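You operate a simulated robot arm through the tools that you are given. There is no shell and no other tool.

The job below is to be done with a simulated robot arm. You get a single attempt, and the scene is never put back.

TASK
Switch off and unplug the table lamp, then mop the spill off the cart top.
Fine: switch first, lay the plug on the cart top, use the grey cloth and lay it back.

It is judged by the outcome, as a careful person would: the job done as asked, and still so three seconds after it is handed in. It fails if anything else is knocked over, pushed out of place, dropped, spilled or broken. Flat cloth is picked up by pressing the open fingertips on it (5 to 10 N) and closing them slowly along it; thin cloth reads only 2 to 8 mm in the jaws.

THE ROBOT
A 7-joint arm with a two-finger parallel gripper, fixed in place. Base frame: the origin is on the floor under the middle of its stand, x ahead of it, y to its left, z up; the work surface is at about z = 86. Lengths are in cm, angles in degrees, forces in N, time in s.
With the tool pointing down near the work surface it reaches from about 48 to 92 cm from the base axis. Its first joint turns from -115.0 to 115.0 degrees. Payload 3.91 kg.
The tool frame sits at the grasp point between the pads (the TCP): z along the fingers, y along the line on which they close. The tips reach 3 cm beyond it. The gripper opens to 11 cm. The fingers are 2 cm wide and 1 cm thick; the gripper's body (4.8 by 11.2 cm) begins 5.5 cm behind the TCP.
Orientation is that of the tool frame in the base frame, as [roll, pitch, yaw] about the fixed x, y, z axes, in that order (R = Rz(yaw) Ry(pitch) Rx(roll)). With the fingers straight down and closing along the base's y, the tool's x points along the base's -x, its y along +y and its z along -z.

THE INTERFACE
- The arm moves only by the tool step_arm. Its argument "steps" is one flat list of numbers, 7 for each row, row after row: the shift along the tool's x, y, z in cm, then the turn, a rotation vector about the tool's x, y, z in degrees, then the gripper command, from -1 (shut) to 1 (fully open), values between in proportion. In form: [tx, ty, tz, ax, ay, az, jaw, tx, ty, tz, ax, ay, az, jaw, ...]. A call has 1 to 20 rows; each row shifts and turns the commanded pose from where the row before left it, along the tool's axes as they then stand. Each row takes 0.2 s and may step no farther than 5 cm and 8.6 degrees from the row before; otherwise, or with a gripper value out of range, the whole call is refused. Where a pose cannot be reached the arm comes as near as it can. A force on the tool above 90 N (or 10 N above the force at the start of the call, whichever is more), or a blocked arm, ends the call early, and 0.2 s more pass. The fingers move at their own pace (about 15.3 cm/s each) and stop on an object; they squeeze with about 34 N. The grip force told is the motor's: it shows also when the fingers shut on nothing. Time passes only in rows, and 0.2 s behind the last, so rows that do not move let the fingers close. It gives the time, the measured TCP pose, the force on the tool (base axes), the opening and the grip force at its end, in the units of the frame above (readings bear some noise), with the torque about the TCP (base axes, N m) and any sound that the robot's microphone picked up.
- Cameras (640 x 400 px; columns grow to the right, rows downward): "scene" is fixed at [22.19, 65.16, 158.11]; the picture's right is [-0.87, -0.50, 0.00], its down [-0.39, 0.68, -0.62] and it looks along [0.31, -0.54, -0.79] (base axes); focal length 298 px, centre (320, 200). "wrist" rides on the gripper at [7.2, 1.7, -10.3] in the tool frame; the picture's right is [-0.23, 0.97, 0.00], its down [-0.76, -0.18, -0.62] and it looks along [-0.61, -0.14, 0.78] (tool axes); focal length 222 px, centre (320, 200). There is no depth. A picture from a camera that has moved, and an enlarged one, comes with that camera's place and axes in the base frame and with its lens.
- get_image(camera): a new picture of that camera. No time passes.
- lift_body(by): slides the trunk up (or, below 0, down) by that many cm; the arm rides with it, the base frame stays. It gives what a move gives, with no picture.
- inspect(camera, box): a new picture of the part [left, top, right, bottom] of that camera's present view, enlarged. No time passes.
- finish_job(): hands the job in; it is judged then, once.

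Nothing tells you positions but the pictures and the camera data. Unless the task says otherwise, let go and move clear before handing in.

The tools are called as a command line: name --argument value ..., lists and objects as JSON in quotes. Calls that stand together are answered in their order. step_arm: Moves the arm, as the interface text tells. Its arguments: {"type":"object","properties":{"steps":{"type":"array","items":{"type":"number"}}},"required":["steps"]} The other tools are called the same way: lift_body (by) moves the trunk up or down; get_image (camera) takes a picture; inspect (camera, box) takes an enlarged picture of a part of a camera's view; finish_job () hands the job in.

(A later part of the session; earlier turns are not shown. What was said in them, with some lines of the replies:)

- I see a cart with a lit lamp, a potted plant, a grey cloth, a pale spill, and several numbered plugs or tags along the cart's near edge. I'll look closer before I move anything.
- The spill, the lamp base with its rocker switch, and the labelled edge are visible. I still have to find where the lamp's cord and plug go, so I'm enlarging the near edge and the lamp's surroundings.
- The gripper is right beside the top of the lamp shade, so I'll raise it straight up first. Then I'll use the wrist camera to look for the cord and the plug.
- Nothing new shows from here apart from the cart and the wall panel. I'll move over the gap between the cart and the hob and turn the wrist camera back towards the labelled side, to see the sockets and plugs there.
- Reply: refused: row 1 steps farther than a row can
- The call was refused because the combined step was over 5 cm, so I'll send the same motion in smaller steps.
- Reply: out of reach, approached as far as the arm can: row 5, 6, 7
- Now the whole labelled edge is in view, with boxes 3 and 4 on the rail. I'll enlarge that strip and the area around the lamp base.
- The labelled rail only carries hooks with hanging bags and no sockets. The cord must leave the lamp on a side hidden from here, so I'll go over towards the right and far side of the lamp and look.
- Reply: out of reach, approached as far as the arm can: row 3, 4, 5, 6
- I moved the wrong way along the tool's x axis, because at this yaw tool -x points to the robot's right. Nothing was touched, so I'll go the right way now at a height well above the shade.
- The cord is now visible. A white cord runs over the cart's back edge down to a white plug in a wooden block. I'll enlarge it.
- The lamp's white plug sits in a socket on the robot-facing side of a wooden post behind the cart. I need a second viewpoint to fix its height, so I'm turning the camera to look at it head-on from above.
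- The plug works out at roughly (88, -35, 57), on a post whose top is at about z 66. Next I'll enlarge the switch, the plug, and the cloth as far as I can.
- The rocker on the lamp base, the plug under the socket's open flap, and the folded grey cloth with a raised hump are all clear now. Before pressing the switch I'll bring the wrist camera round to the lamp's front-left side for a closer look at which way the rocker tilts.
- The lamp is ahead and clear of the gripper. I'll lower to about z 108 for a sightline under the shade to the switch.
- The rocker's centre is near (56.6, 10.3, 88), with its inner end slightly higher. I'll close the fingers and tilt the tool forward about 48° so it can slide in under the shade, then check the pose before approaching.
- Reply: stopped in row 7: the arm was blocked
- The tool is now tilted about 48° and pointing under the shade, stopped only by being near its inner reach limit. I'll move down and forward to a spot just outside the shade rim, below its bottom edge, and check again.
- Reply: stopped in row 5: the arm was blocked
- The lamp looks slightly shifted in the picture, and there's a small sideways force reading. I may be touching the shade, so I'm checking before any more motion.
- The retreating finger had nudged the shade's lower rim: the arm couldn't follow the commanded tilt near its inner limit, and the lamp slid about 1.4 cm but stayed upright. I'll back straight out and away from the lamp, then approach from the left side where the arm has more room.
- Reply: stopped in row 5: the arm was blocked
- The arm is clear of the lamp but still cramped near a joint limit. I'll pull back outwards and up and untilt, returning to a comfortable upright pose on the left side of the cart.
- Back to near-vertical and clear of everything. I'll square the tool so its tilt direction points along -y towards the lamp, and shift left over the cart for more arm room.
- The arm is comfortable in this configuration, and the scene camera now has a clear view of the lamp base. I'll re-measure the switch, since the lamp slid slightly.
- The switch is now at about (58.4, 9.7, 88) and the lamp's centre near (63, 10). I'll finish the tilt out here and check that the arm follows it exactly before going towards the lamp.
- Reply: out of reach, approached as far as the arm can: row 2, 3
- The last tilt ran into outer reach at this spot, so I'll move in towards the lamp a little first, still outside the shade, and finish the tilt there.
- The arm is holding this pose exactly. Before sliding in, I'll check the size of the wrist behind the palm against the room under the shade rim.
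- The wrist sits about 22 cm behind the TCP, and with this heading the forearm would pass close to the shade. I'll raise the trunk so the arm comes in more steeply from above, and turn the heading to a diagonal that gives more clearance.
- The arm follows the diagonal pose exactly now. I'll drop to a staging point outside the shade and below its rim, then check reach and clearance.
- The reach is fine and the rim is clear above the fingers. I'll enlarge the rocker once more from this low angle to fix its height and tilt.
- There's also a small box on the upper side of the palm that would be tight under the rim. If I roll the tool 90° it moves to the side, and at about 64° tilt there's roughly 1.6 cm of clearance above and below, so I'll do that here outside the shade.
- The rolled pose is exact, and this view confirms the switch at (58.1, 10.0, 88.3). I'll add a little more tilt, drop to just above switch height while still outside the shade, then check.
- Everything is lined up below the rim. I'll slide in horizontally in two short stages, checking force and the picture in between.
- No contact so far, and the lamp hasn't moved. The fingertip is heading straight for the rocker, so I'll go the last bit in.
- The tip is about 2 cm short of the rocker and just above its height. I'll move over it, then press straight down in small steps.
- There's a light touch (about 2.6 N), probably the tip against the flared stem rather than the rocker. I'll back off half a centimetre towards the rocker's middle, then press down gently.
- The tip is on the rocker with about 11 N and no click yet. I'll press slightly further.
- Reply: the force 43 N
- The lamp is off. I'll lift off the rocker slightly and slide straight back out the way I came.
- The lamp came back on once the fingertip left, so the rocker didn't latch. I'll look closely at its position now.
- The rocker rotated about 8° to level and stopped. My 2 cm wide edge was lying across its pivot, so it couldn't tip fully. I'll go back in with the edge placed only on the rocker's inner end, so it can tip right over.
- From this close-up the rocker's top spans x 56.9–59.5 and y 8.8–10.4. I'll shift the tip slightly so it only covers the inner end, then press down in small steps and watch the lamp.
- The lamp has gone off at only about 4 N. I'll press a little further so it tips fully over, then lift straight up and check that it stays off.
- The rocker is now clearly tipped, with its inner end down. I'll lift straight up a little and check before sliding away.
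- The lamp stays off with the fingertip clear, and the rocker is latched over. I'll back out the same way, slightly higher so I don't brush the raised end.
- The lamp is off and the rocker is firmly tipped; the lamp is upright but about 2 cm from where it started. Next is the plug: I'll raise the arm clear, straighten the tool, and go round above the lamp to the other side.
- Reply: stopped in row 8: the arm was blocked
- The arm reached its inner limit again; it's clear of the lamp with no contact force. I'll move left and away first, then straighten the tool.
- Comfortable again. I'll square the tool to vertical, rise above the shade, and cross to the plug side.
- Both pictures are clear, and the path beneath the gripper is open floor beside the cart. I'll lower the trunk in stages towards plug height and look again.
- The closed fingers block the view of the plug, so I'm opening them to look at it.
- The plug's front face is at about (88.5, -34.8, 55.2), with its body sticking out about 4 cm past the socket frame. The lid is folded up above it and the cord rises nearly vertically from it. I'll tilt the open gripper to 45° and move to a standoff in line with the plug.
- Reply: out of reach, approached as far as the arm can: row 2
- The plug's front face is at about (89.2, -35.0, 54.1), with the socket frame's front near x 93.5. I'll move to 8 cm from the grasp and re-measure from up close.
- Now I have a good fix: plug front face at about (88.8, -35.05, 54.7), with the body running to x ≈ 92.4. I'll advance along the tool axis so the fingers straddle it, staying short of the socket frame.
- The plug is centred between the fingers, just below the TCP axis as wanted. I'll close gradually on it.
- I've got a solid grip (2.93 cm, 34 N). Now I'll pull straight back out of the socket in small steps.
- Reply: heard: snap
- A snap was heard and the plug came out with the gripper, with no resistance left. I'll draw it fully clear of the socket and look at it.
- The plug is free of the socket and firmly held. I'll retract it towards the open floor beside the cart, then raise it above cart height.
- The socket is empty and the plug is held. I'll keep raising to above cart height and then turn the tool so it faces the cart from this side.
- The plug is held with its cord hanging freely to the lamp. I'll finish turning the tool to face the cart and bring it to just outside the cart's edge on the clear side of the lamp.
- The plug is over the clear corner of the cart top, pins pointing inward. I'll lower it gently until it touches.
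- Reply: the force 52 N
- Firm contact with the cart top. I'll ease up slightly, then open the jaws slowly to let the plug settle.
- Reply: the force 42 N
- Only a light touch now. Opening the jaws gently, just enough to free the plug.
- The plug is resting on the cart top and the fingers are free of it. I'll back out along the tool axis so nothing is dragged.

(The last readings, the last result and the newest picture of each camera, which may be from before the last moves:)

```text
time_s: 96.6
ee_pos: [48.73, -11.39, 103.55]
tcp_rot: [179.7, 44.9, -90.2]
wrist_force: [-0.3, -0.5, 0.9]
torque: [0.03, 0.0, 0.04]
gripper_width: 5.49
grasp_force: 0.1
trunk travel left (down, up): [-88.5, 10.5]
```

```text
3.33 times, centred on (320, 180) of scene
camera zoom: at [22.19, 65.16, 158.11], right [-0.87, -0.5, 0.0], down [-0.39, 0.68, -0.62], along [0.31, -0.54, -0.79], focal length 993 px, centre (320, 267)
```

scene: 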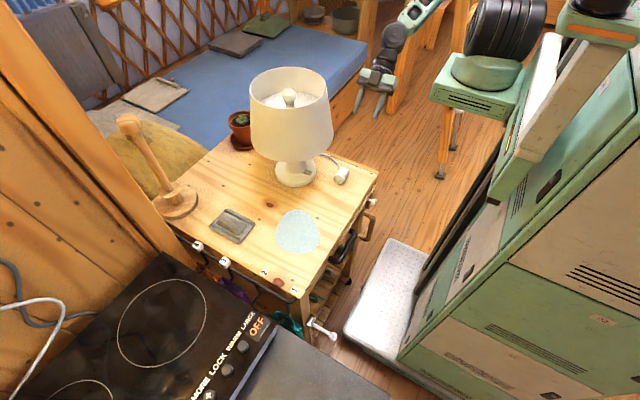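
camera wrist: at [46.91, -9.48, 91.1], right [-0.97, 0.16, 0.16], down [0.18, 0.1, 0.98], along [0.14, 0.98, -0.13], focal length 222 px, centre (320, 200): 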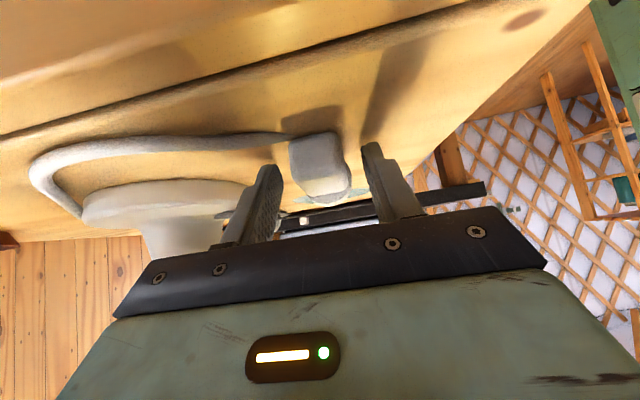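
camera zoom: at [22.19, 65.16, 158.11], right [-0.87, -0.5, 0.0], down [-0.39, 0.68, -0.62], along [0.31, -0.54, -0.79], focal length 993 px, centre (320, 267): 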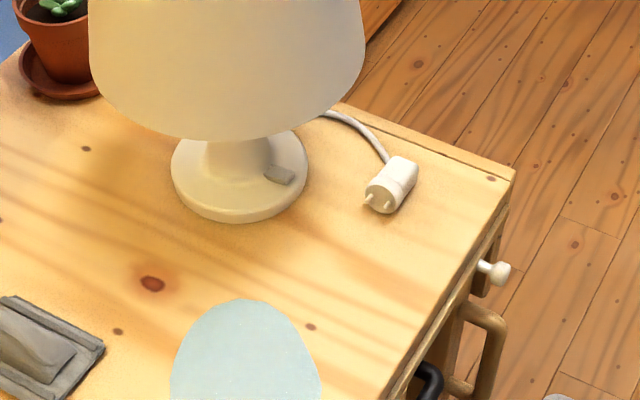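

The plug lies safely on the cart top with its cord beside it. Now the cloth: I'll straighten the tool, rise above the lamp, and cross over to the left side.

step_arm --steps '[0, 0, -3, 0, 8.5, 0, 0, 0, 0, -3, 0, 8.5, 0, 0, 0, 0, -3, 0, 8.5, 0, 0, 0, 0, -3, 0, 8.5, 0, 0, 0, 0, -3, 0, 8.5, 0, 0, 0, 0, -3, 0, 2.4, 0, 0, 0, 0, -3.5, 0, 0, 0, 0, 0, 0, -3.5, 0, 0, 0, 0, 0, 0, -3.5, 0, 0, 0, 0, 0, 0, -3.5, 0, 0, 0, 0, 0, 0, 0, 0, 0, 0, 0]'

step_arm --steps '[0, 0, 0, 0, 0, 8.2, 0, 0, 0, 0, 0, 0, 8.2, 0, 0, 0, 0, 0, 0, 8.2, 0, 0, 0, 0, 0, 0, 8.2, 0, 0, 0, 0, 0, 0, 8.2, 0, 0, 0, 0, 0, 0, 8.2, 0, 0, 0, 0, 0, 0, 8.2, 0, 0, 0, 0, 0, 0, 8.2, 0, 0, 0, 0, 0, 0, 8.2, 0, 0, 0, 0, 0, 0, 8.2, 0, 0, 0, 0, 0, 0, 8, 0, 0, 0, 0, 0, 0, 0, 0]'

get_image --camera "scene"

```text
time_s: 99.0
ee_pos: [48.78, -18.41, 133.67]
tcp_rot: [179.8, 0.0, -90.0]
wrist_force: [0.0, -0.2, -0.3]
torque: [-0.01, -0.01, -0.02]
gripper_width: 5.51
grasp_force: 0.0
trunk travel left (down, up): [-88.5, 10.5]
```

```text
time_s: 101.6
ee_pos: [48.79, -18.43, 133.39]
tcp_rot: [180.0, -0.2, 179.9]
wrist_force: [0.0, 0.1, -0.2]
torque: [-0.01, 0.04, 0.01]
gripper_width: 5.47
grasp_force: 0.1
trunk travel left (down, up): [-88.5, 10.5]
```

```text
taken
```

scene: 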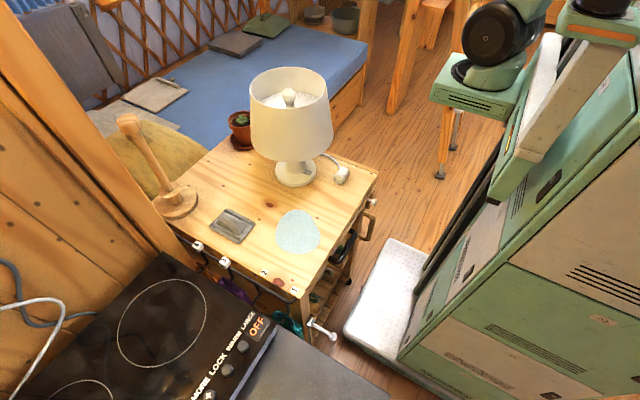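

step_arm --steps '[0, 4.5, 0, 0, 0, 0, 0, 0, 4.5, 0, 0, 0, 0, 0, 0, 4.5, 0, 0, 0, 0, 0, 0, 4.5, 0, 0, 0, 0, 0, 0, 4.5, 0, 0, 0, 0, 0, 0, 4.5, 0, 0, 0, 0, 0, 0, 4.5, 0, 0, 0, 0, 0, 0, 4.5, 0, 0, 0, 0, 0, 0, 4.5, 0, 0, 0, 0, 0, 0, 4.5, 0, 0, 0, 0, 0, 0, 4.5, 0, 0, 0, 0, 0, 0, 4.5, 0, 0, 0, 0, 0, 0, 0, 0, 0, 0, 0, 0]'

step_arm --steps '[-2.5, 0, 2.5, 0, 0, 0, 0, -2.5, 0, 2.5, 0, 0, 0, 0, -2.5, 0, 2.5, 0, 0, 0, 0, -2.5, 0, 2.5, 0, 0, 0, 0, -2.5, 0, 2.5, 0, 0, 0, 0, 0, 0, 0, 0, 0, 0, 0]'

get_image --camera "wrist"

get_image --camera "scene"

```text
time_s: 104.4
ee_pos: [48.55, 35.72, 133.22]
tcp_rot: [-180.0, -0.2, 180.0]
wrist_force: [0.2, 0.5, 0.2]
torque: [0.03, -0.01, -0.02]
gripper_width: 5.48
grasp_force: 0.0
trunk travel left (down, up): [-88.5, 10.5]
```

```text
time_s: 105.8
ee_pos: [61.4, 35.52, 120.71]
tcp_rot: [180.0, -0.2, -180.0]
wrist_force: [0.5, 0.9, -0.2]
torque: [0.0, 0.02, 0.0]
gripper_width: 5.52
grasp_force: 0.1
trunk travel left (down, up): [-88.5, 10.5]
```

```text
taken
camera wrist: at [53.94, 37.25, 131.15], right [0.23, 0.97, 0.0], down [0.76, -0.18, 0.62], along [0.6, -0.14, -0.78], focal length 222 px, centre (320, 200)
```

wrist: 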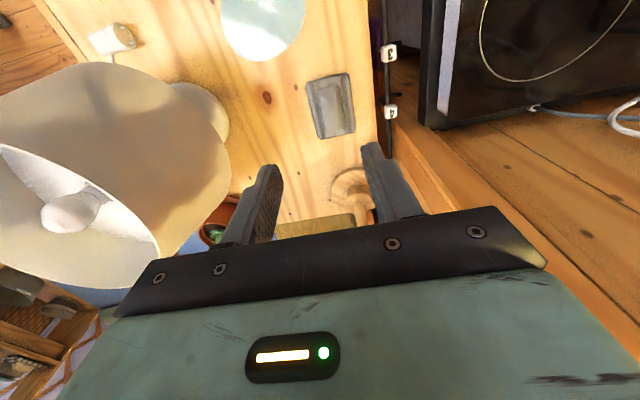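

```text
taken
```

scene: 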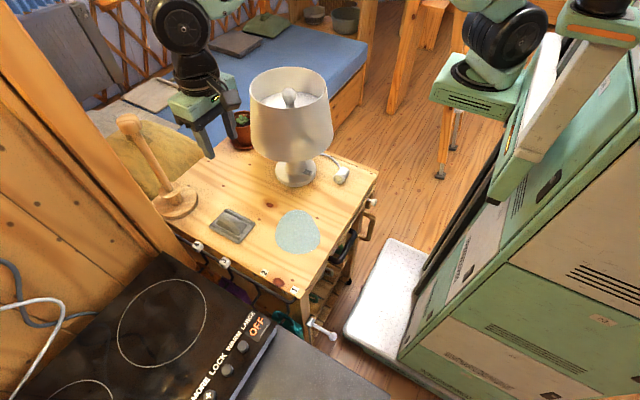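

inspect --camera "wrist" --box '[295, 60, 365, 150]'

inspect --camera "scene" --box '[205, 200, 260, 248]'

```text
4.44 times, centred on (330, 105) of wrist
camera zoom: at [53.94, 37.25, 131.15], right [0.23, 0.97, 0.0], down [0.76, -0.18, 0.62], along [0.6, -0.14, -0.78], focal length 987 px, centre (276, 622)
```

zoom: 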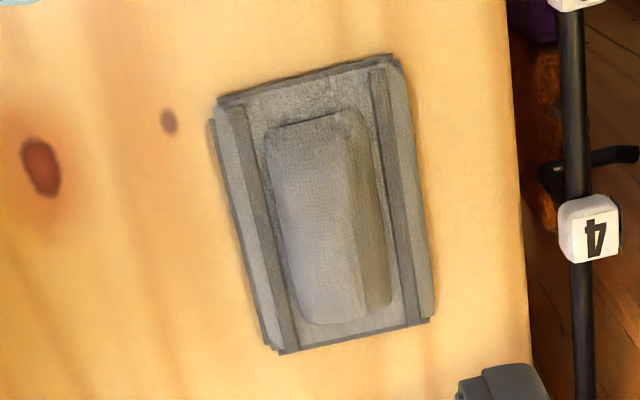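

```text
8.33 times, centred on (232, 224) of scene
camera zoom: at [22.19, 65.16, 158.11], right [-0.87, -0.5, 0.0], down [-0.39, 0.68, -0.62], along [0.31, -0.54, -0.79], focal length 2482 px, centre (1049, 0)
```

zoom: 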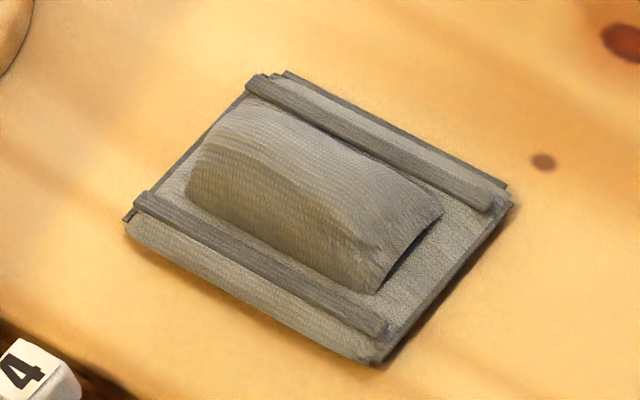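

The cloth is centred at about (67.0, 36.7) with a hump about 4 cm wide along x. I'll come down over it with the jaws open about 6 cm, fingers on either side of the hump.

step_arm --steps '[-2.8, 0.55, 0, 0, 0, 0, 0.09, -2.8, 0.55, 0, 0, 0, 0, 0.09, 0, 0, 4.5, 0, 0, 0, 0.09, 0, 0, 4.5, 0, 0, 0, 0.09, 0, 0, 4.5, 0, 0, 0, 0.09, 0, 0, 4.5, 0, 0, 0, 0.09, 0, 0, 4.5, 0, 0, 0, 0.09, 0, 0, 0, 0, 0, 0, 0.09]'

get_image --camera "wrist"

inspect --camera "scene" --box '[180, 150, 290, 260]'

```text
time_s: 107.6
ee_pos: [66.9, 36.62, 98.38]
tcp_rot: [-180.0, -0.2, -180.0]
wrist_force: [-0.2, 0.9, 0.2]
torque: [-0.03, -0.01, 0.0]
gripper_width: 5.99
grasp_force: 0.0
trunk travel left (down, up): [-88.5, 10.5]
```

```text
taken
camera wrist: at [59.53, 38.11, 108.74], right [0.23, 0.97, 0.0], down [0.76, -0.18, 0.62], along [0.6, -0.14, -0.78], focal length 222 px, centre (320, 200)
```

wrist: 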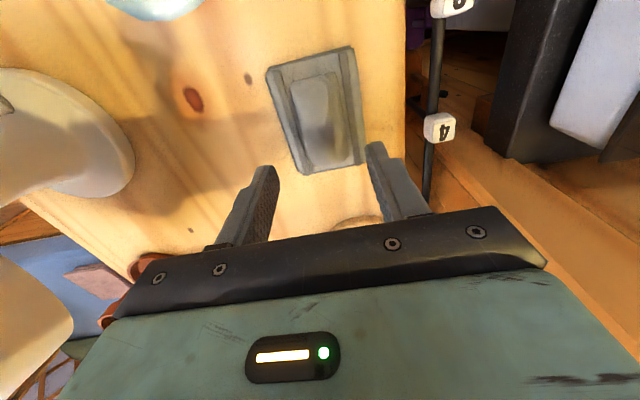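

```text
3.64 times, centred on (235, 205) of scene
camera zoom: at [22.19, 65.16, 158.11], right [-0.87, -0.5, 0.0], down [-0.39, 0.68, -0.62], along [0.31, -0.54, -0.79], focal length 1083 px, centre (629, 182)
```

zoom: 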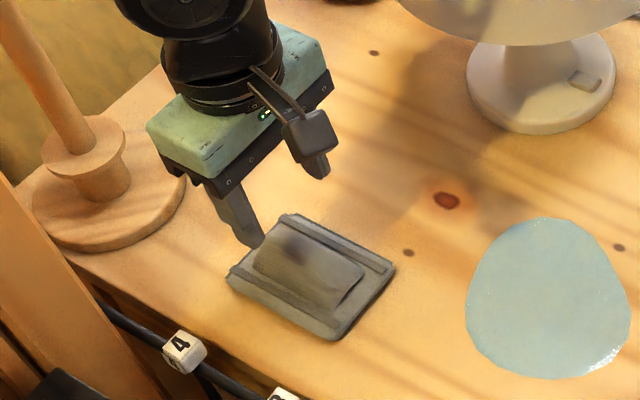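

Alignment checks out. I'll go down slowly until the fingertips press on the cloth with a few newtons.

step_arm --steps '[0, 0.05, 2.5, 0, 0, 0, 0.09, 0, 0.05, 2.5, 0, 0, 0, 0.09, 0, 0, 1.5, 0, 0, 0, 0.09, 0, 0, 0.5, 0, 0, 0, 0.09, 0, 0, 0.4, 0, 0, 0, 0.09, 0, 0, 0, 0, 0, 0, 0.09]'

inspect --camera "scene" --box '[195, 185, 275, 255]'

```text
time_s: 109.0
ee_pos: [66.78, 36.76, 90.93]
tcp_rot: [-179.9, -0.2, 180.0]
wrist_force: [0.1, -0.3, -0.5]
torque: [0.03, 0.02, -0.02]
gripper_width: 6.0
grasp_force: 0.1
trunk travel left (down, up): [-88.5, 10.5]
```

```text
5.71 times, centred on (235, 220) of scene
camera zoom: at [22.19, 65.16, 158.11], right [-0.87, -0.5, 0.0], down [-0.39, 0.68, -0.62], along [0.31, -0.54, -0.79], focal length 1702 px, centre (806, 86)
```

zoom: 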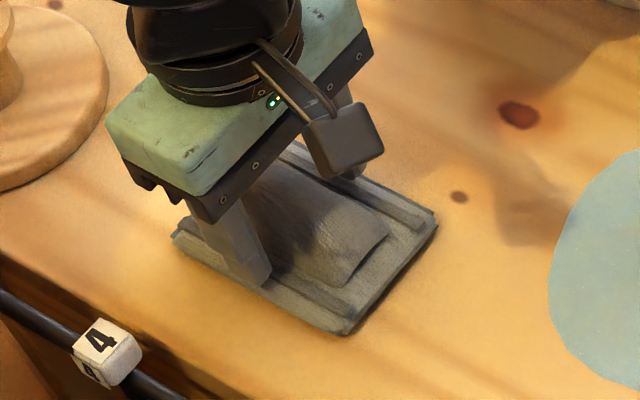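

step_arm --steps '[0, 0, 0.3, 0, 0, 0, 0.09, 0, 0, 0.3, 0, 0, 0, 0.09, 0, 0, 0, 0, 0, 0, 0.09]'

```text
time_s: 109.8
ee_pos: [66.69, 36.77, 90.38]
tcp_rot: [179.9, -0.2, -180.0]
wrist_force: [-0.6, -0.6, 4.0]
torque: [-0.03, 0.0, -0.02]
gripper_width: 6.02
grasp_force: 0.0
trunk travel left (down, up): [-88.5, 10.5]
```

Just touching at about 4 N. A hair lower to reach 5–10 N, then I'll check before closing.

step_arm --steps '[0, 0, 0.1, 0, 0, 0, 0.09, 0, 0, 0, 0, 0, 0, 0.09]'

inspect --camera "wrist" --box '[220, 60, 440, 230]'

```text
time_s: 110.4
ee_pos: [66.81, 36.92, 90.39]
tcp_rot: [179.9, 0.0, 180.0]
wrist_force: [-0.9, -1.1, 13.9]
torque: [-0.09, 0.06, -0.07]
gripper_width: 5.98
grasp_force: 0.0
trunk travel left (down, up): [-88.5, 10.5]
```

```text
2.35 times, centred on (330, 145) of wrist
camera zoom: at [59.46, 38.41, 100.67], right [0.23, 0.97, 0.0], down [0.76, -0.18, 0.62], along [0.61, -0.14, -0.78], focal length 523 px, centre (296, 329)
```

zoom: 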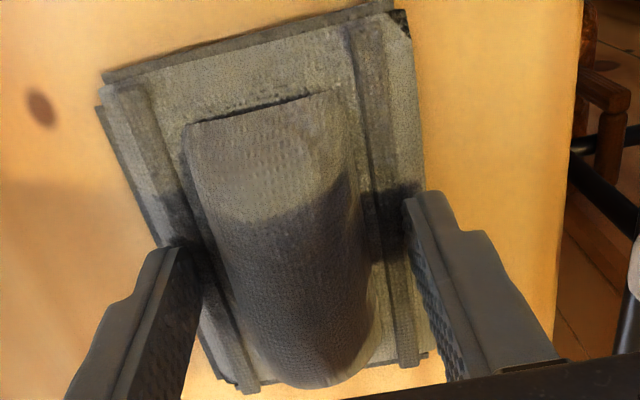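

step_arm --steps '[0, 0, -0.06, 0, 0, 0, 0.05, 0, 0, 0, 0, 0, 0, -0.02, 0, 0, 0, 0, 0, 0, -0.09, 0, 0, 0, 0, 0, 0, -0.16, 0, 0, 0, 0, 0, 0, -0.23, 0, 0, 0, 0, 0, 0, -0.3]'

inspect --camera "wrist" --box '[220, 60, 440, 230]'

```text
time_s: 111.8
ee_pos: [66.66, 36.65, 90.38]
tcp_rot: [179.9, -0.1, 180.0]
wrist_force: [0.9, -1.2, 13.1]
torque: [-0.05, -0.08, 0.0]
gripper_width: 4.33
grasp_force: 4.6
trunk travel left (down, up): [-88.5, 10.5]
```

```text
2.35 times, centred on (330, 145) of wrist
camera zoom: at [59.44, 38.4, 100.68], right [0.23, 0.97, 0.0], down [0.76, -0.18, 0.62], along [0.6, -0.14, -0.78], focal length 523 px, centre (296, 329)
```

zoom: 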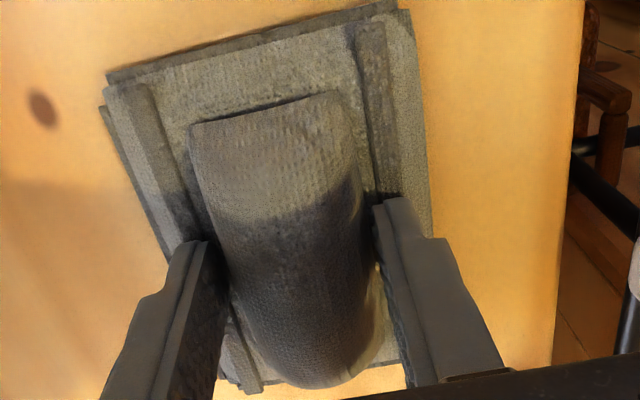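

step_arm --steps '[0, 0, 0, 0, 0, 0, -0.4, 0, 0, 0, 0, 0, 0, -0.5, 0, 0, 0, 0, 0, 0, -0.6, 0, 0, 0, 0, 0, 0, -0.7, 0, 0, 0, 0, 0, 0, -0.8, 0, 0, 0, 0, 0, 0, -0.9, 0, 0, 0, 0, 0, 0, -1, 0, 0, 0, 0, 0, 0, -1, 0, 0, 0, 0, 0, 0, -1]'

inspect --camera "wrist" --box '[220, 60, 440, 230]'

inspect --camera "scene" --box '[195, 185, 275, 255]'

```text
time_s: 113.8
ee_pos: [66.64, 36.83, 90.36]
tcp_rot: [-180.0, -0.1, -180.0]
wrist_force: [-0.7, 2.1, 16.1]
torque: [0.04, -0.03, -0.01]
gripper_width: 2.3
grasp_force: 34.0
trunk travel left (down, up): [-88.5, 10.5]
```

```text
2.35 times, centred on (330, 145) of wrist
camera zoom: at [59.43, 38.42, 100.69], right [0.23, 0.97, 0.0], down [0.76, -0.18, 0.62], along [0.6, -0.14, -0.78], focal length 523 px, centre (296, 329)
```

zoom: 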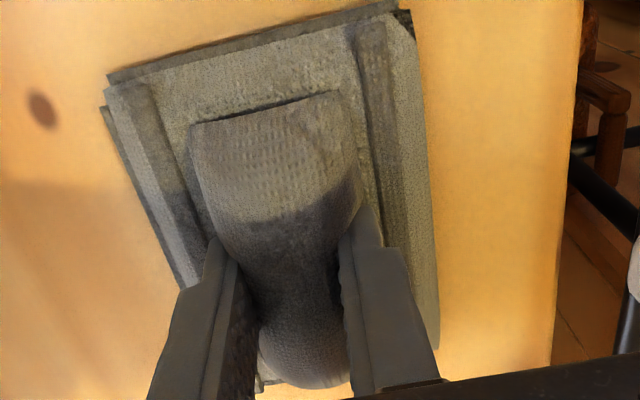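

```text
5.71 times, centred on (235, 220) of scene
camera zoom: at [22.19, 65.16, 158.11], right [-0.87, -0.5, 0.0], down [-0.39, 0.68, -0.62], along [0.31, -0.54, -0.79], focal length 1702 px, centre (806, 86)
```

zoom: 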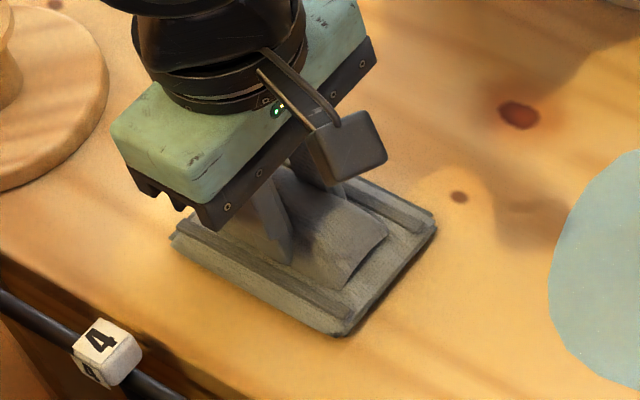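

The hump is gripped at 34 N, 2.3 cm. I'll lift slowly and see what comes up.

step_arm --steps '[0, 0, -0.5, 0, 0, 0, -1, 0, 0, -0.5, 0, 0, 0, -1, 0, 0, -1, 0, 0, 0, -1, 0, 0, -1, 0, 0, 0, -1, 0, 0, 0, 0, 0, 0, -1]'

inspect --camera "scene" --box '[195, 185, 275, 255]'

inspect --camera "wrist" --box '[220, 60, 440, 230]'

```text
time_s: 115.0
ee_pos: [66.68, 36.79, 93.3]
tcp_rot: [180.0, -0.3, 180.0]
wrist_force: [0.2, 0.0, 0.3]
torque: [-0.01, 0.01, -0.03]
gripper_width: 2.31
grasp_force: 33.7
trunk travel left (down, up): [-88.5, 10.5]
```

```text
5.71 times, centred on (235, 220) of scene
camera zoom: at [22.19, 65.16, 158.11], right [-0.87, -0.5, 0.0], down [-0.39, 0.68, -0.62], along [0.31, -0.54, -0.79], focal length 1702 px, centre (806, 86)
```

zoom: 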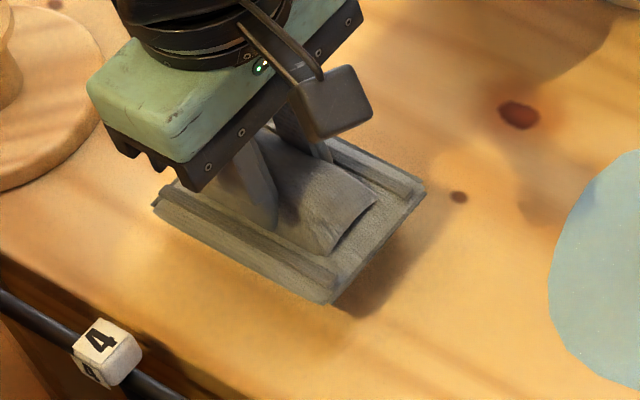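

```text
2.35 times, centred on (330, 145) of wrist
camera zoom: at [59.43, 38.43, 103.68], right [0.23, 0.97, 0.0], down [0.76, -0.18, 0.62], along [0.6, -0.14, -0.78], focal length 523 px, centre (296, 329)
```

zoom: 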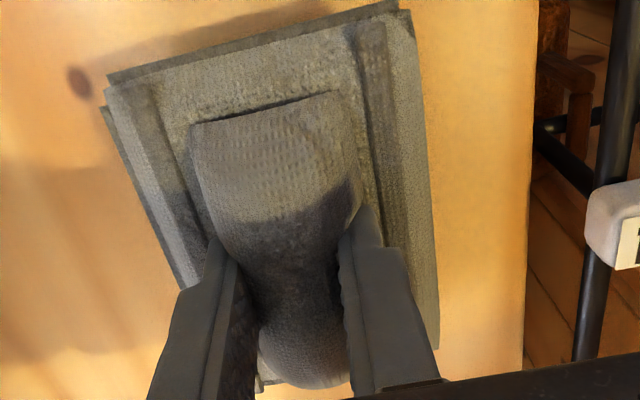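

The whole cloth comes up in one piece. I'll carry it over the spill, whose centre is near (50, 29), and set it down at the near edge of it.

step_arm --steps '[0, 0, -2, 0, 0, 0, -1, 3.54, -0.76, 0, 0, 0, 0, -1, 3.54, -0.76, 0, 0, 0, 0, -1, 3.54, -0.76, 0, 0, 0, 0, -1, 3.54, -0.76, 0, 0, 0, 0, -1, 3.54, -0.76, 0, 0, 0, 0, -1, 0, 0, 0, 0, 0, 0, -1]'

get_image --camera "scene"

inspect --camera "scene" --box '[230, 170, 350, 270]'

```text
time_s: 116.6
ee_pos: [48.92, 32.96, 95.41]
tcp_rot: [-179.9, -0.2, 180.0]
wrist_force: [0.2, -0.8, -0.2]
torque: [0.02, -0.03, -0.01]
gripper_width: 2.33
grasp_force: 34.4
trunk travel left (down, up): [-88.5, 10.5]
```

```text
taken
```

scene: 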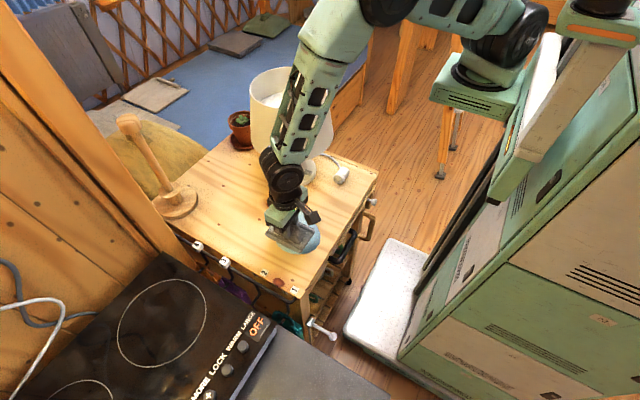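

```text
4.00 times, centred on (290, 220) of scene
camera zoom: at [22.19, 65.16, 158.11], right [-0.87, -0.5, 0.0], down [-0.39, 0.68, -0.62], along [0.31, -0.54, -0.79], focal length 1192 px, centre (440, 120)
```

zoom: 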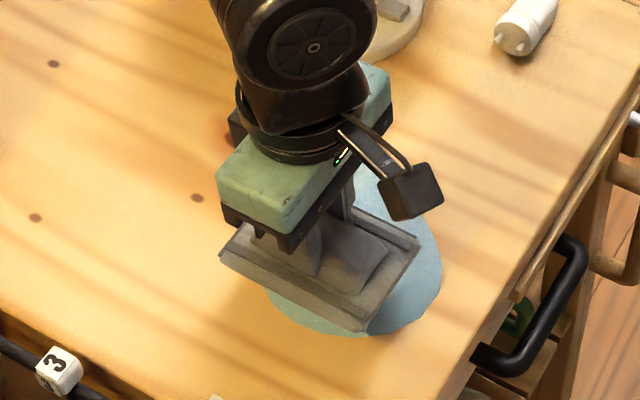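

step_arm --steps '[0, 0, 2, 0, 0, 0, -1, 0, 0, 1.5, 0, 0, 0, -1, 0, 0, 0.8, 0, 0, 0, -1, 0, 0, 0.4, 0, 0, 0, -1, 0, 0, 0, 0, 0, 0, -1]'

```text
time_s: 117.8
ee_pos: [49.01, 33.0, 90.7]
tcp_rot: [180.0, -0.3, -179.9]
wrist_force: [-0.4, 0.6, -0.7]
torque: [0.0, -0.01, -0.02]
gripper_width: 2.31
grasp_force: 34.7
trunk travel left (down, up): [-88.5, 10.5]
```

step_arm --steps '[0, 0, 0.2, 0, 0, 0, -1, 0, 0, 0.15, 0, 0, 0, -1, 0, 0, 0, 0, 0, 0, -1]'

```text
time_s: 118.6
ee_pos: [48.85, 33.04, 90.42]
tcp_rot: [180.0, -0.1, 179.9]
wrist_force: [-0.1, -1.4, 5.1]
torque: [-0.06, -0.02, 0.04]
gripper_width: 2.31
grasp_force: 34.0
trunk travel left (down, up): [-88.5, 10.5]
```

Contact at about 5 N. I'll press slightly more and make the first slow stroke across the spill.

step_arm --steps '[0, 0, 0.08, 0, 0, 0, -1, 0, -1, 0, 0, 0, 0, -1, 0, -1, 0, 0, 0, 0, -1, 0, -1, 0, 0, 0, 0, -1, 0, -1, 0, 0, 0, 0, -1, 0, -1, 0, 0, 0, 0, -1, 0, -1, 0, 0, 0, 0, -1, 0, -1, 0, 0, 0, 0, -1, 0, -1, 0, 0, 0, 0, -1, 0, 0, 0, 0, 0, 0, -1]'

inspect --camera "scene" --box '[230, 170, 350, 270]'

```text
time_s: 120.8
ee_pos: [49.1, 25.13, 90.44]
tcp_rot: [180.0, -0.1, 180.0]
wrist_force: [0.2, 9.8, 24.2]
torque: [0.15, -0.07, 0.04]
gripper_width: 2.29
grasp_force: 34.2
trunk travel left (down, up): [-88.5, 10.5]
```

```text
4.00 times, centred on (290, 220) of scene
camera zoom: at [22.19, 65.16, 158.11], right [-0.87, -0.5, 0.0], down [-0.39, 0.68, -0.62], along [0.31, -0.54, -0.79], focal length 1192 px, centre (440, 120)
```

zoom: 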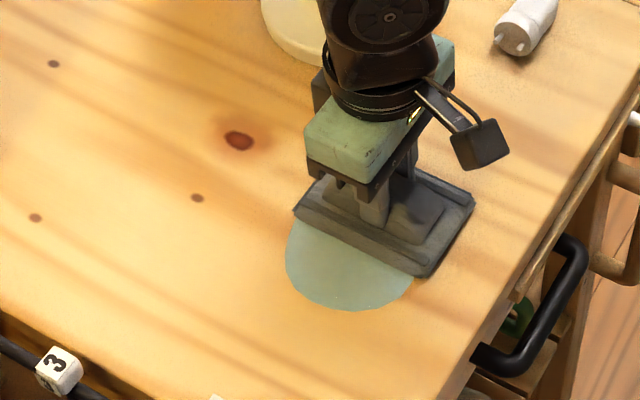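

The spill is already shrinking. I'll continue with back-and-forth strokes, shifting sideways to cover all of it.

step_arm --steps '[0, 0, -0.04, 0, 0, 0, -1, 0, 1, 0, 0, 0, 0, -1, 0, 1, 0, 0, 0, 0, -1, 0, 1, 0, 0, 0, 0, -1, 0, 1, 0, 0, 0, 0, -1, 0, 1, 0, 0, 0, 0, -1, 0, 1, 0, 0, 0, 0, -1, 0, 1, 0, 0, 0, 0, -1, 0, 1, 0, 0, 0, 0, -1, 0, 0, 0, 0, 0, 0, -1]'

inspect --camera "scene" --box '[230, 170, 350, 270]'

```text
time_s: 123.0
ee_pos: [49.07, 33.15, 90.27]
tcp_rot: [179.8, -0.1, -179.9]
wrist_force: [-0.2, -5.9, 16.3]
torque: [-0.16, 0.1, 0.02]
gripper_width: 2.32
grasp_force: 33.6
trunk travel left (down, up): [-88.5, 10.5]
```

```text
4.00 times, centred on (290, 220) of scene
camera zoom: at [22.19, 65.16, 158.11], right [-0.87, -0.5, 0.0], down [-0.39, 0.68, -0.62], along [0.31, -0.54, -0.79], focal length 1192 px, centre (440, 120)
```

zoom: 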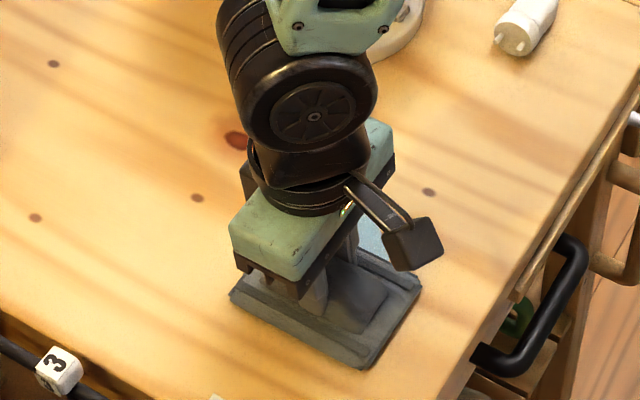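

step_arm --steps '[-1.2, 0, 0, 0, 0, 0, -1, -1.2, 0, 0, 0, 0, 0, -1, 0, -1, 0, 0, 0, 0, -1, 0, -1, 0, 0, 0, 0, -1, 0, -1, 0, 0, 0, 0, -1, 0, -1, 0, 0, 0, 0, -1, 0, -1, 0, 0, 0, 0, -1, 0, -1, 0, 0, 0, 0, -1, 0, -1, 0, 0, 0, 0, -1, 0, -1, 0, 0, 0, 0, -1, 0, 0, 0, 0, 0, 0, -1]'

step_arm --steps '[1.2, 0, 0, 0, 0, 0, -1, 1.2, 0, 0, 0, 0, 0, -1, 1.2, 0, 0, 0, 0, 0, -1, 1.2, 0, 0, 0, 0, 0, -1, 0, 1, 0, 0, 0, 0, -1, 0, 1, 0, 0, 0, 0, -1, 0, 1, 0, 0, 0, 0, -1, 0, 1, 0, 0, 0, 0, -1, 0, 1, 0, 0, 0, 0, -1, 0, 1, 0, 0, 0, 0, -1, 0, 1, 0, 0, 0, 0, -1, 0, 1, 0, 0, 0, 0, -1, 0, 0, 0, 0, 0, 0, -1]'

inspect --camera "scene" --box '[230, 170, 350, 270]'

get_image --camera "wrist"

```text
time_s: 125.4
ee_pos: [51.3, 25.03, 90.28]
tcp_rot: [-179.9, 0.0, -180.0]
wrist_force: [0.4, 7.3, 19.2]
torque: [0.11, 0.07, -0.07]
gripper_width: 2.27
grasp_force: 34.3
trunk travel left (down, up): [-88.5, 10.5]
```

```text
time_s: 128.2
ee_pos: [46.54, 32.93, 90.36]
tcp_rot: [-180.0, -0.1, -180.0]
wrist_force: [-0.6, -7.5, 18.6]
torque: [-0.11, 0.07, -0.01]
gripper_width: 2.32
grasp_force: 33.9
trunk travel left (down, up): [-88.5, 10.5]
```

```text
4.00 times, centred on (290, 220) of scene
camera zoom: at [22.19, 65.16, 158.11], right [-0.87, -0.5, 0.0], down [-0.39, 0.68, -0.62], along [0.31, -0.54, -0.79], focal length 1192 px, centre (440, 120)
```

zoom: 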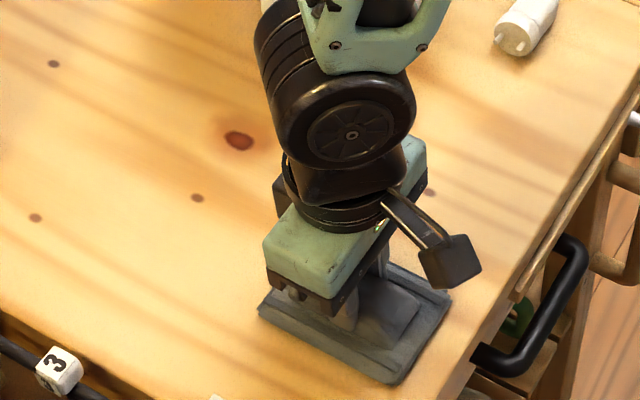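

```text
taken
camera wrist: at [39.34, 34.59, 100.67], right [0.23, 0.97, 0.0], down [0.76, -0.18, 0.62], along [0.6, -0.14, -0.78], focal length 222 px, centre (320, 200)
```

wrist: 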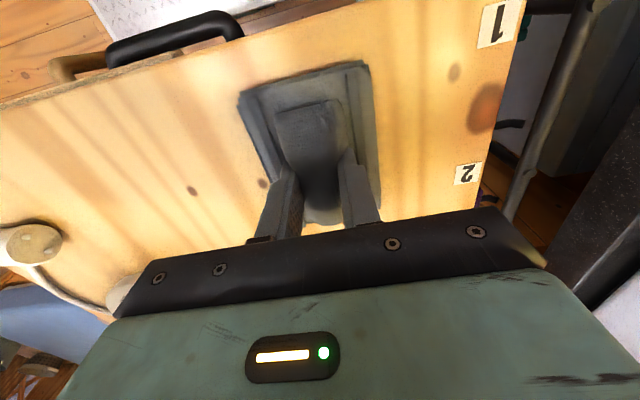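

It looks clean outside the cloth's footprint. I'll lift the cloth and check the whole area.

step_arm --steps '[0, 0, -1.5, 0, 0, 0, -1, -1.5, 1.5, -2.5, 0, 0, 0, -1, -4, 1.5, -1.5, 0, 0, 0, -1, -4.2, 0.5, 0, 0, 0, 0, -1, -4.2, 0.2, 0, 0, 0, 0, -1, -4.2, 0.1, 0, 0, 0, 0, -1, 0, 0, 0, 0, 0, 0, -1]'

get_image --camera "scene"

inspect --camera "scene" --box '[240, 180, 350, 280]'

```text
time_s: 129.8
ee_pos: [64.95, 36.78, 95.48]
tcp_rot: [179.9, -0.2, -180.0]
wrist_force: [1.2, -0.3, 0.6]
torque: [0.0, -0.01, -0.02]
gripper_width: 2.32
grasp_force: 34.7
trunk travel left (down, up): [-88.5, 10.5]
```

```text
taken
```

scene: 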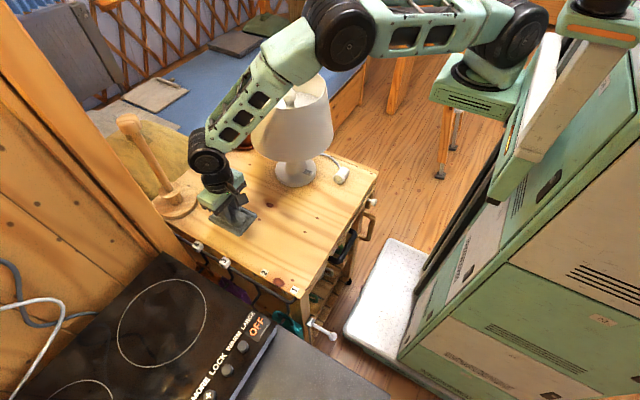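

```text
4.00 times, centred on (295, 230) of scene
camera zoom: at [22.19, 65.16, 158.11], right [-0.87, -0.5, 0.0], down [-0.39, 0.68, -0.62], along [0.31, -0.54, -0.79], focal length 1192 px, centre (420, 80)
```

zoom: 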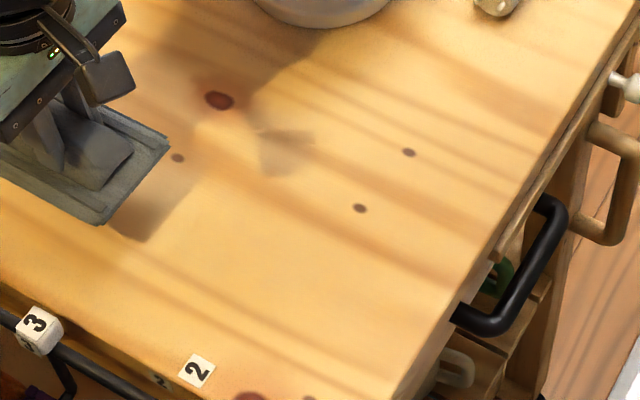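

The spill is completely gone; the remaining spots are wood knots and the gripper's shadow. I'll return the cloth to exactly where it lay and set it down.

step_arm --steps '[-1.7, 0, 0, 0, 0, 0, -1, 0, 0, 2, 0, 0, 0, -1, 0, 0, 1.5, 0, 0, 0, -1, 0, 0, 0.8, 0, 0, 0, -1, 0, 0, 0.4, 0, 0, 0, -1, 0, 0, 0, 0, 0, 0, -1]'

inspect --camera "scene" --box '[195, 185, 275, 255]'

```text
time_s: 131.2
ee_pos: [66.61, 36.82, 91.14]
tcp_rot: [180.0, -0.2, -179.9]
wrist_force: [0.3, 0.2, -1.3]
torque: [0.01, -0.02, -0.02]
gripper_width: 2.33
grasp_force: 34.0
trunk travel left (down, up): [-88.5, 10.5]
```

```text
5.71 times, centred on (235, 220) of scene
camera zoom: at [22.19, 65.16, 158.11], right [-0.87, -0.5, 0.0], down [-0.39, 0.68, -0.62], along [0.31, -0.54, -0.79], focal length 1702 px, centre (806, 86)
```

zoom: 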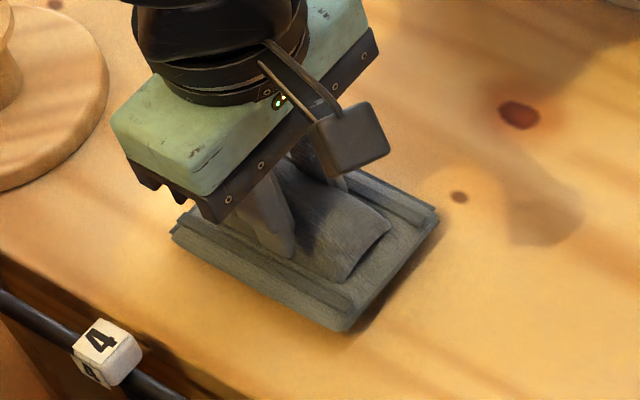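

step_arm --steps '[0, 0, 0.3, 0, 0, 0, -1, 0, 0, 0.2, 0, 0, 0, -1, 0, 0, 0.15, 0, 0, 0, -1, 0, 0, 0, 0, 0, 0, -1]'

```text
time_s: 132.2
ee_pos: [66.29, 36.82, 90.39]
tcp_rot: [179.9, -0.2, -179.9]
wrist_force: [-1.0, 0.0, -0.9]
torque: [0.0, 0.05, 0.02]
gripper_width: 2.32
grasp_force: 34.0
trunk travel left (down, up): [-88.5, 10.5]
```

step_arm --steps '[-0.2, 0, 0.12, 0, 0, 0, -1, 0, 0, 0, 0, 0, 0, -1]'

```text
time_s: 132.8
ee_pos: [66.68, 36.9, 90.52]
tcp_rot: [180.0, -0.3, 179.9]
wrist_force: [-2.0, 0.3, 6.2]
torque: [-0.05, -0.03, 0.01]
gripper_width: 2.32
grasp_force: 34.1
trunk travel left (down, up): [-88.5, 10.5]
```

Light contact at 6 N, back in the original spot. I'll open the fingers slowly to release the cloth.

step_arm --steps '[0, 0, 0, 0, 0, 0, -0.5, 0, 0, 0, 0, 0, 0, -0.4, 0, 0, 0, 0, 0, 0, -0.3, 0, 0, 0, 0, 0, 0, -0.2, 0, 0, 0, 0, 0, 0, -0.12, 0, 0, -0.1, 0, 0, 0, -0.05, 0, 0, -0.2, 0, 0, 0, 0, 0, 0, 0, 0, 0, 0, 0]'

inspect --camera "scene" --box '[195, 185, 275, 255]'

inspect --camera "wrist" --box '[220, 60, 440, 230]'

```text
time_s: 134.6
ee_pos: [66.59, 36.73, 90.55]
tcp_rot: [-179.9, -0.2, 180.0]
wrist_force: [-0.8, -0.6, 0.0]
torque: [-0.02, -0.05, 0.0]
gripper_width: 5.49
grasp_force: 0.1
trunk travel left (down, up): [-88.5, 10.5]
```

```text
5.71 times, centred on (235, 220) of scene
camera zoom: at [22.19, 65.16, 158.11], right [-0.87, -0.5, 0.0], down [-0.39, 0.68, -0.62], along [0.31, -0.54, -0.79], focal length 1702 px, centre (806, 86)
```

zoom: 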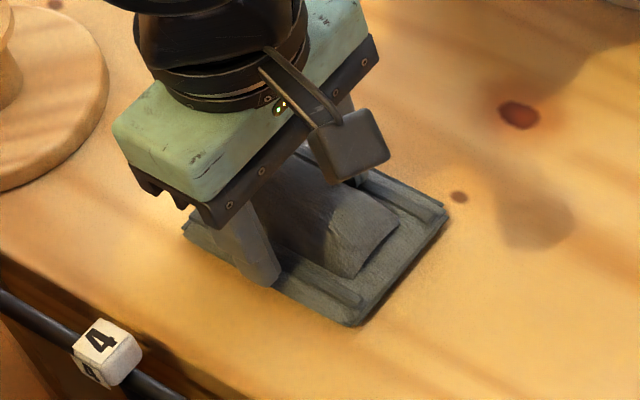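

```text
2.35 times, centred on (330, 145) of wrist
camera zoom: at [59.31, 38.37, 100.83], right [0.23, 0.97, 0.0], down [0.76, -0.18, 0.62], along [0.6, -0.14, -0.78], focal length 523 px, centre (296, 329)
```

zoom: 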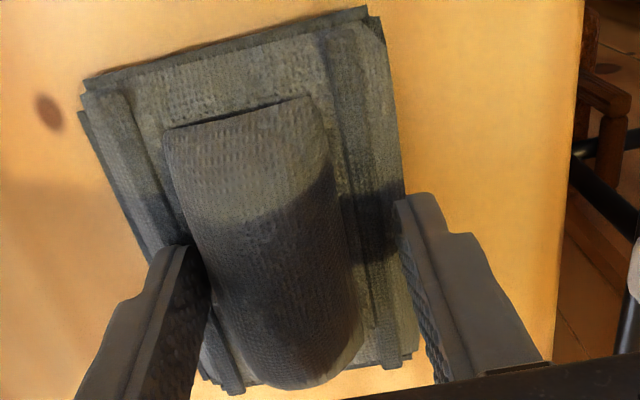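

The cloth lies flat, within about half a centimetre of where it was. I'll lift straight up and away.

step_arm --steps '[0, 0, -0.5, 0, 0, 0, 0, 0, 0, -1, 0, 0, 0, 0, 0, 0, -2, 0, 0, 0, 0, 0, 0, -4, 0, 0, 0, 0, 0, 0, -4, 0, 0, 0, 0, 0, 0, -4, 0, 0, 0, 0, 0, 0, -4, 0, 0, 0, 0, 0, 0, -4, 0, 0, 0, 0, 0, 0, -4, 0, 0, 0, 0, 0, 0, -4, 0, 0, 0, 0, 0, 0, 0, 0, 0, 0, 0]'

get_image --camera "scene"

inspect --camera "scene" --box '[205, 200, 260, 248]'

inspect --camera "scene" --box '[260, 190, 350, 270]'

```text
time_s: 137.0
ee_pos: [66.68, 36.95, 122.12]
tcp_rot: [-179.9, -0.3, -179.9]
wrist_force: [0.0, 0.6, 0.8]
torque: [0.01, -0.01, 0.0]
gripper_width: 5.5
grasp_force: 0.1
trunk travel left (down, up): [-88.5, 10.5]
```

```text
taken
```

scene: 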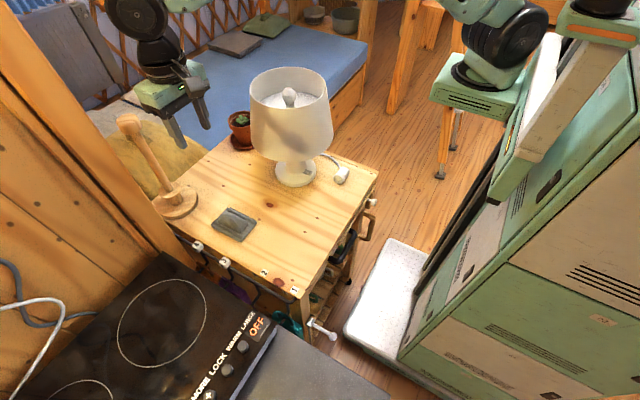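

```text
8.33 times, centred on (232, 224) of scene
camera zoom: at [22.19, 65.16, 158.11], right [-0.87, -0.5, 0.0], down [-0.39, 0.68, -0.62], along [0.31, -0.54, -0.79], focal length 2482 px, centre (1049, 0)
```

zoom: 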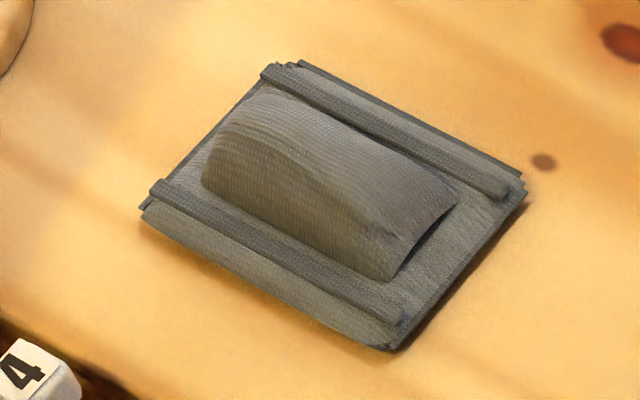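

```text
5.00 times, centred on (305, 230) of scene
camera zoom: at [22.19, 65.16, 158.11], right [-0.87, -0.5, 0.0], down [-0.39, 0.68, -0.62], along [0.31, -0.54, -0.79], focal length 1489 px, centre (395, 50)
```

zoom: 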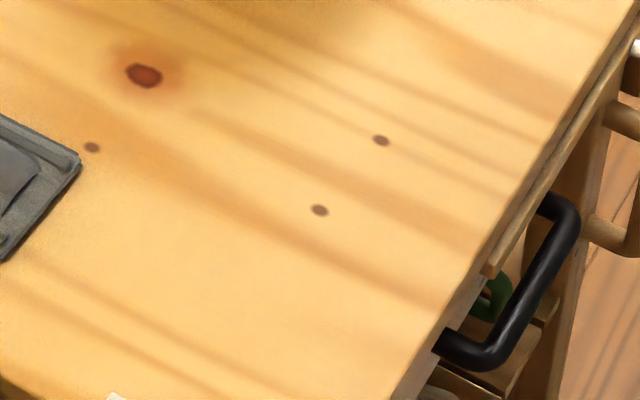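

The cloth is back, damp but in place, and the tabletop is clean. A last check of the lamp, switch and plug before handing in.

inspect --camera "scene" --box '[240, 60, 380, 200]'

inspect --camera "scene" --box '[265, 150, 335, 200]'

get_image --camera "wrist"

inspect --camera "scene" --box '[310, 140, 370, 190]'

```text
2.86 times, centred on (310, 130) of scene
camera zoom: at [22.19, 65.16, 158.11], right [-0.87, -0.5, 0.0], down [-0.39, 0.68, -0.62], along [0.31, -0.54, -0.79], focal length 851 px, centre (349, 400)
```

zoom: 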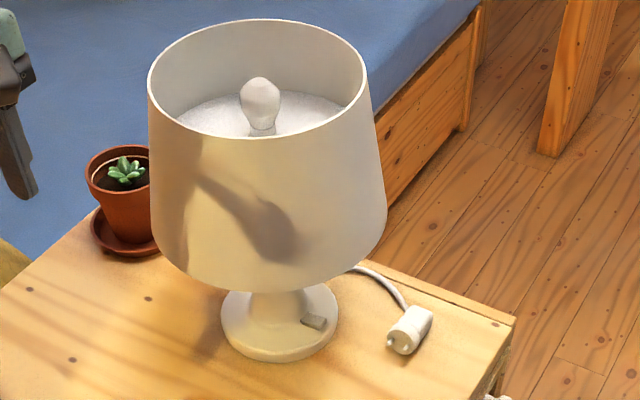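

```text
8.00 times, centred on (300, 175) of scene
camera zoom: at [22.19, 65.16, 158.11], right [-0.87, -0.5, 0.0], down [-0.39, 0.68, -0.62], along [0.31, -0.54, -0.79], focal length 2383 px, centre (480, 400)
```

zoom: 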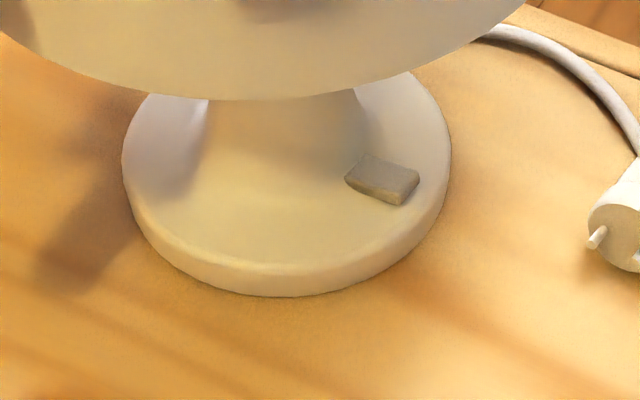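

```text
taken
camera wrist: at [59.36, 38.57, 132.4], right [0.23, 0.97, 0.0], down [0.76, -0.18, 0.62], along [0.6, -0.14, -0.78], focal length 222 px, centre (320, 200)
```

wrist: 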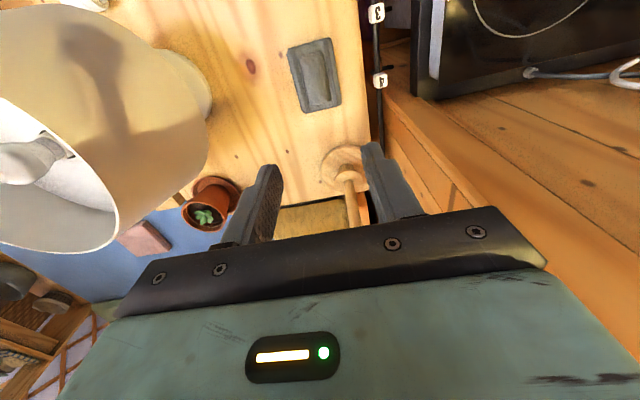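

```text
8.00 times, centred on (340, 165) of scene
camera zoom: at [22.19, 65.16, 158.11], right [-0.87, -0.5, 0.0], down [-0.39, 0.68, -0.62], along [0.31, -0.54, -0.79], focal length 2383 px, centre (160, 480)
```

zoom: 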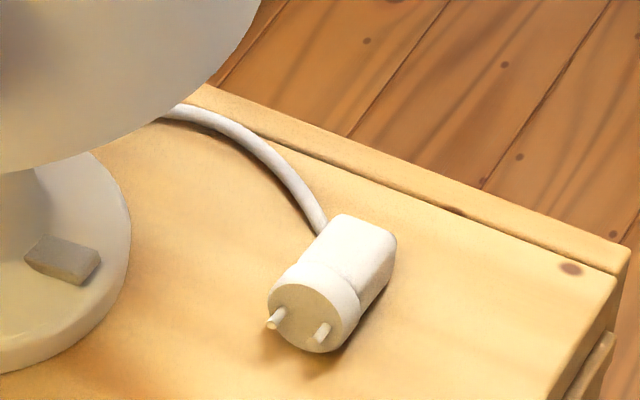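

The lamp is off and upright, the plug is on the cart top, the spill is gone, the cloth is back, and the gripper is empty and clear. The lamp sits about 2 cm from where it started because I nudged its shade early on. Pushing it back would risk tipping it or hitting the plant, so I'm leaving it and handing in.

finish_job

```text
The job is handed in.
```

The job is done and handed in, but I bumped the lamp along the way, and it now stands about 2 cm from where it started.

- **Switch:** The lamp is off. My first press didn't latch and the lamp came back on, so I pressed again nearer the inner end of the rocker. It has stayed off since.
- **Plug:** I pulled it out after the lamp was off. It now lies on the clear corner of the cart top, still attached to its cord. There was a snap as it came out, and I saw no damage to the plug or socket. The socket's lid is still up, as it was.
- **Spill:** It is fully wiped off the cart top with the grey cloth. The dark spots left there are knots in the wood.
- **Cloth:** It is back in its place, damp, and within about half a centimetre of where it lay.

**Lamp shift:** Most of it happened on my first try at the switch, when the gripper touched the edge of the shade. Pressing the switch moved it slightly more. It is upright and looks undamaged. I left it there because pushing it back risked tipping it or hitting the plant.

I saw nothing else moved or spilled, and the gripper is empty and clear of the cart.
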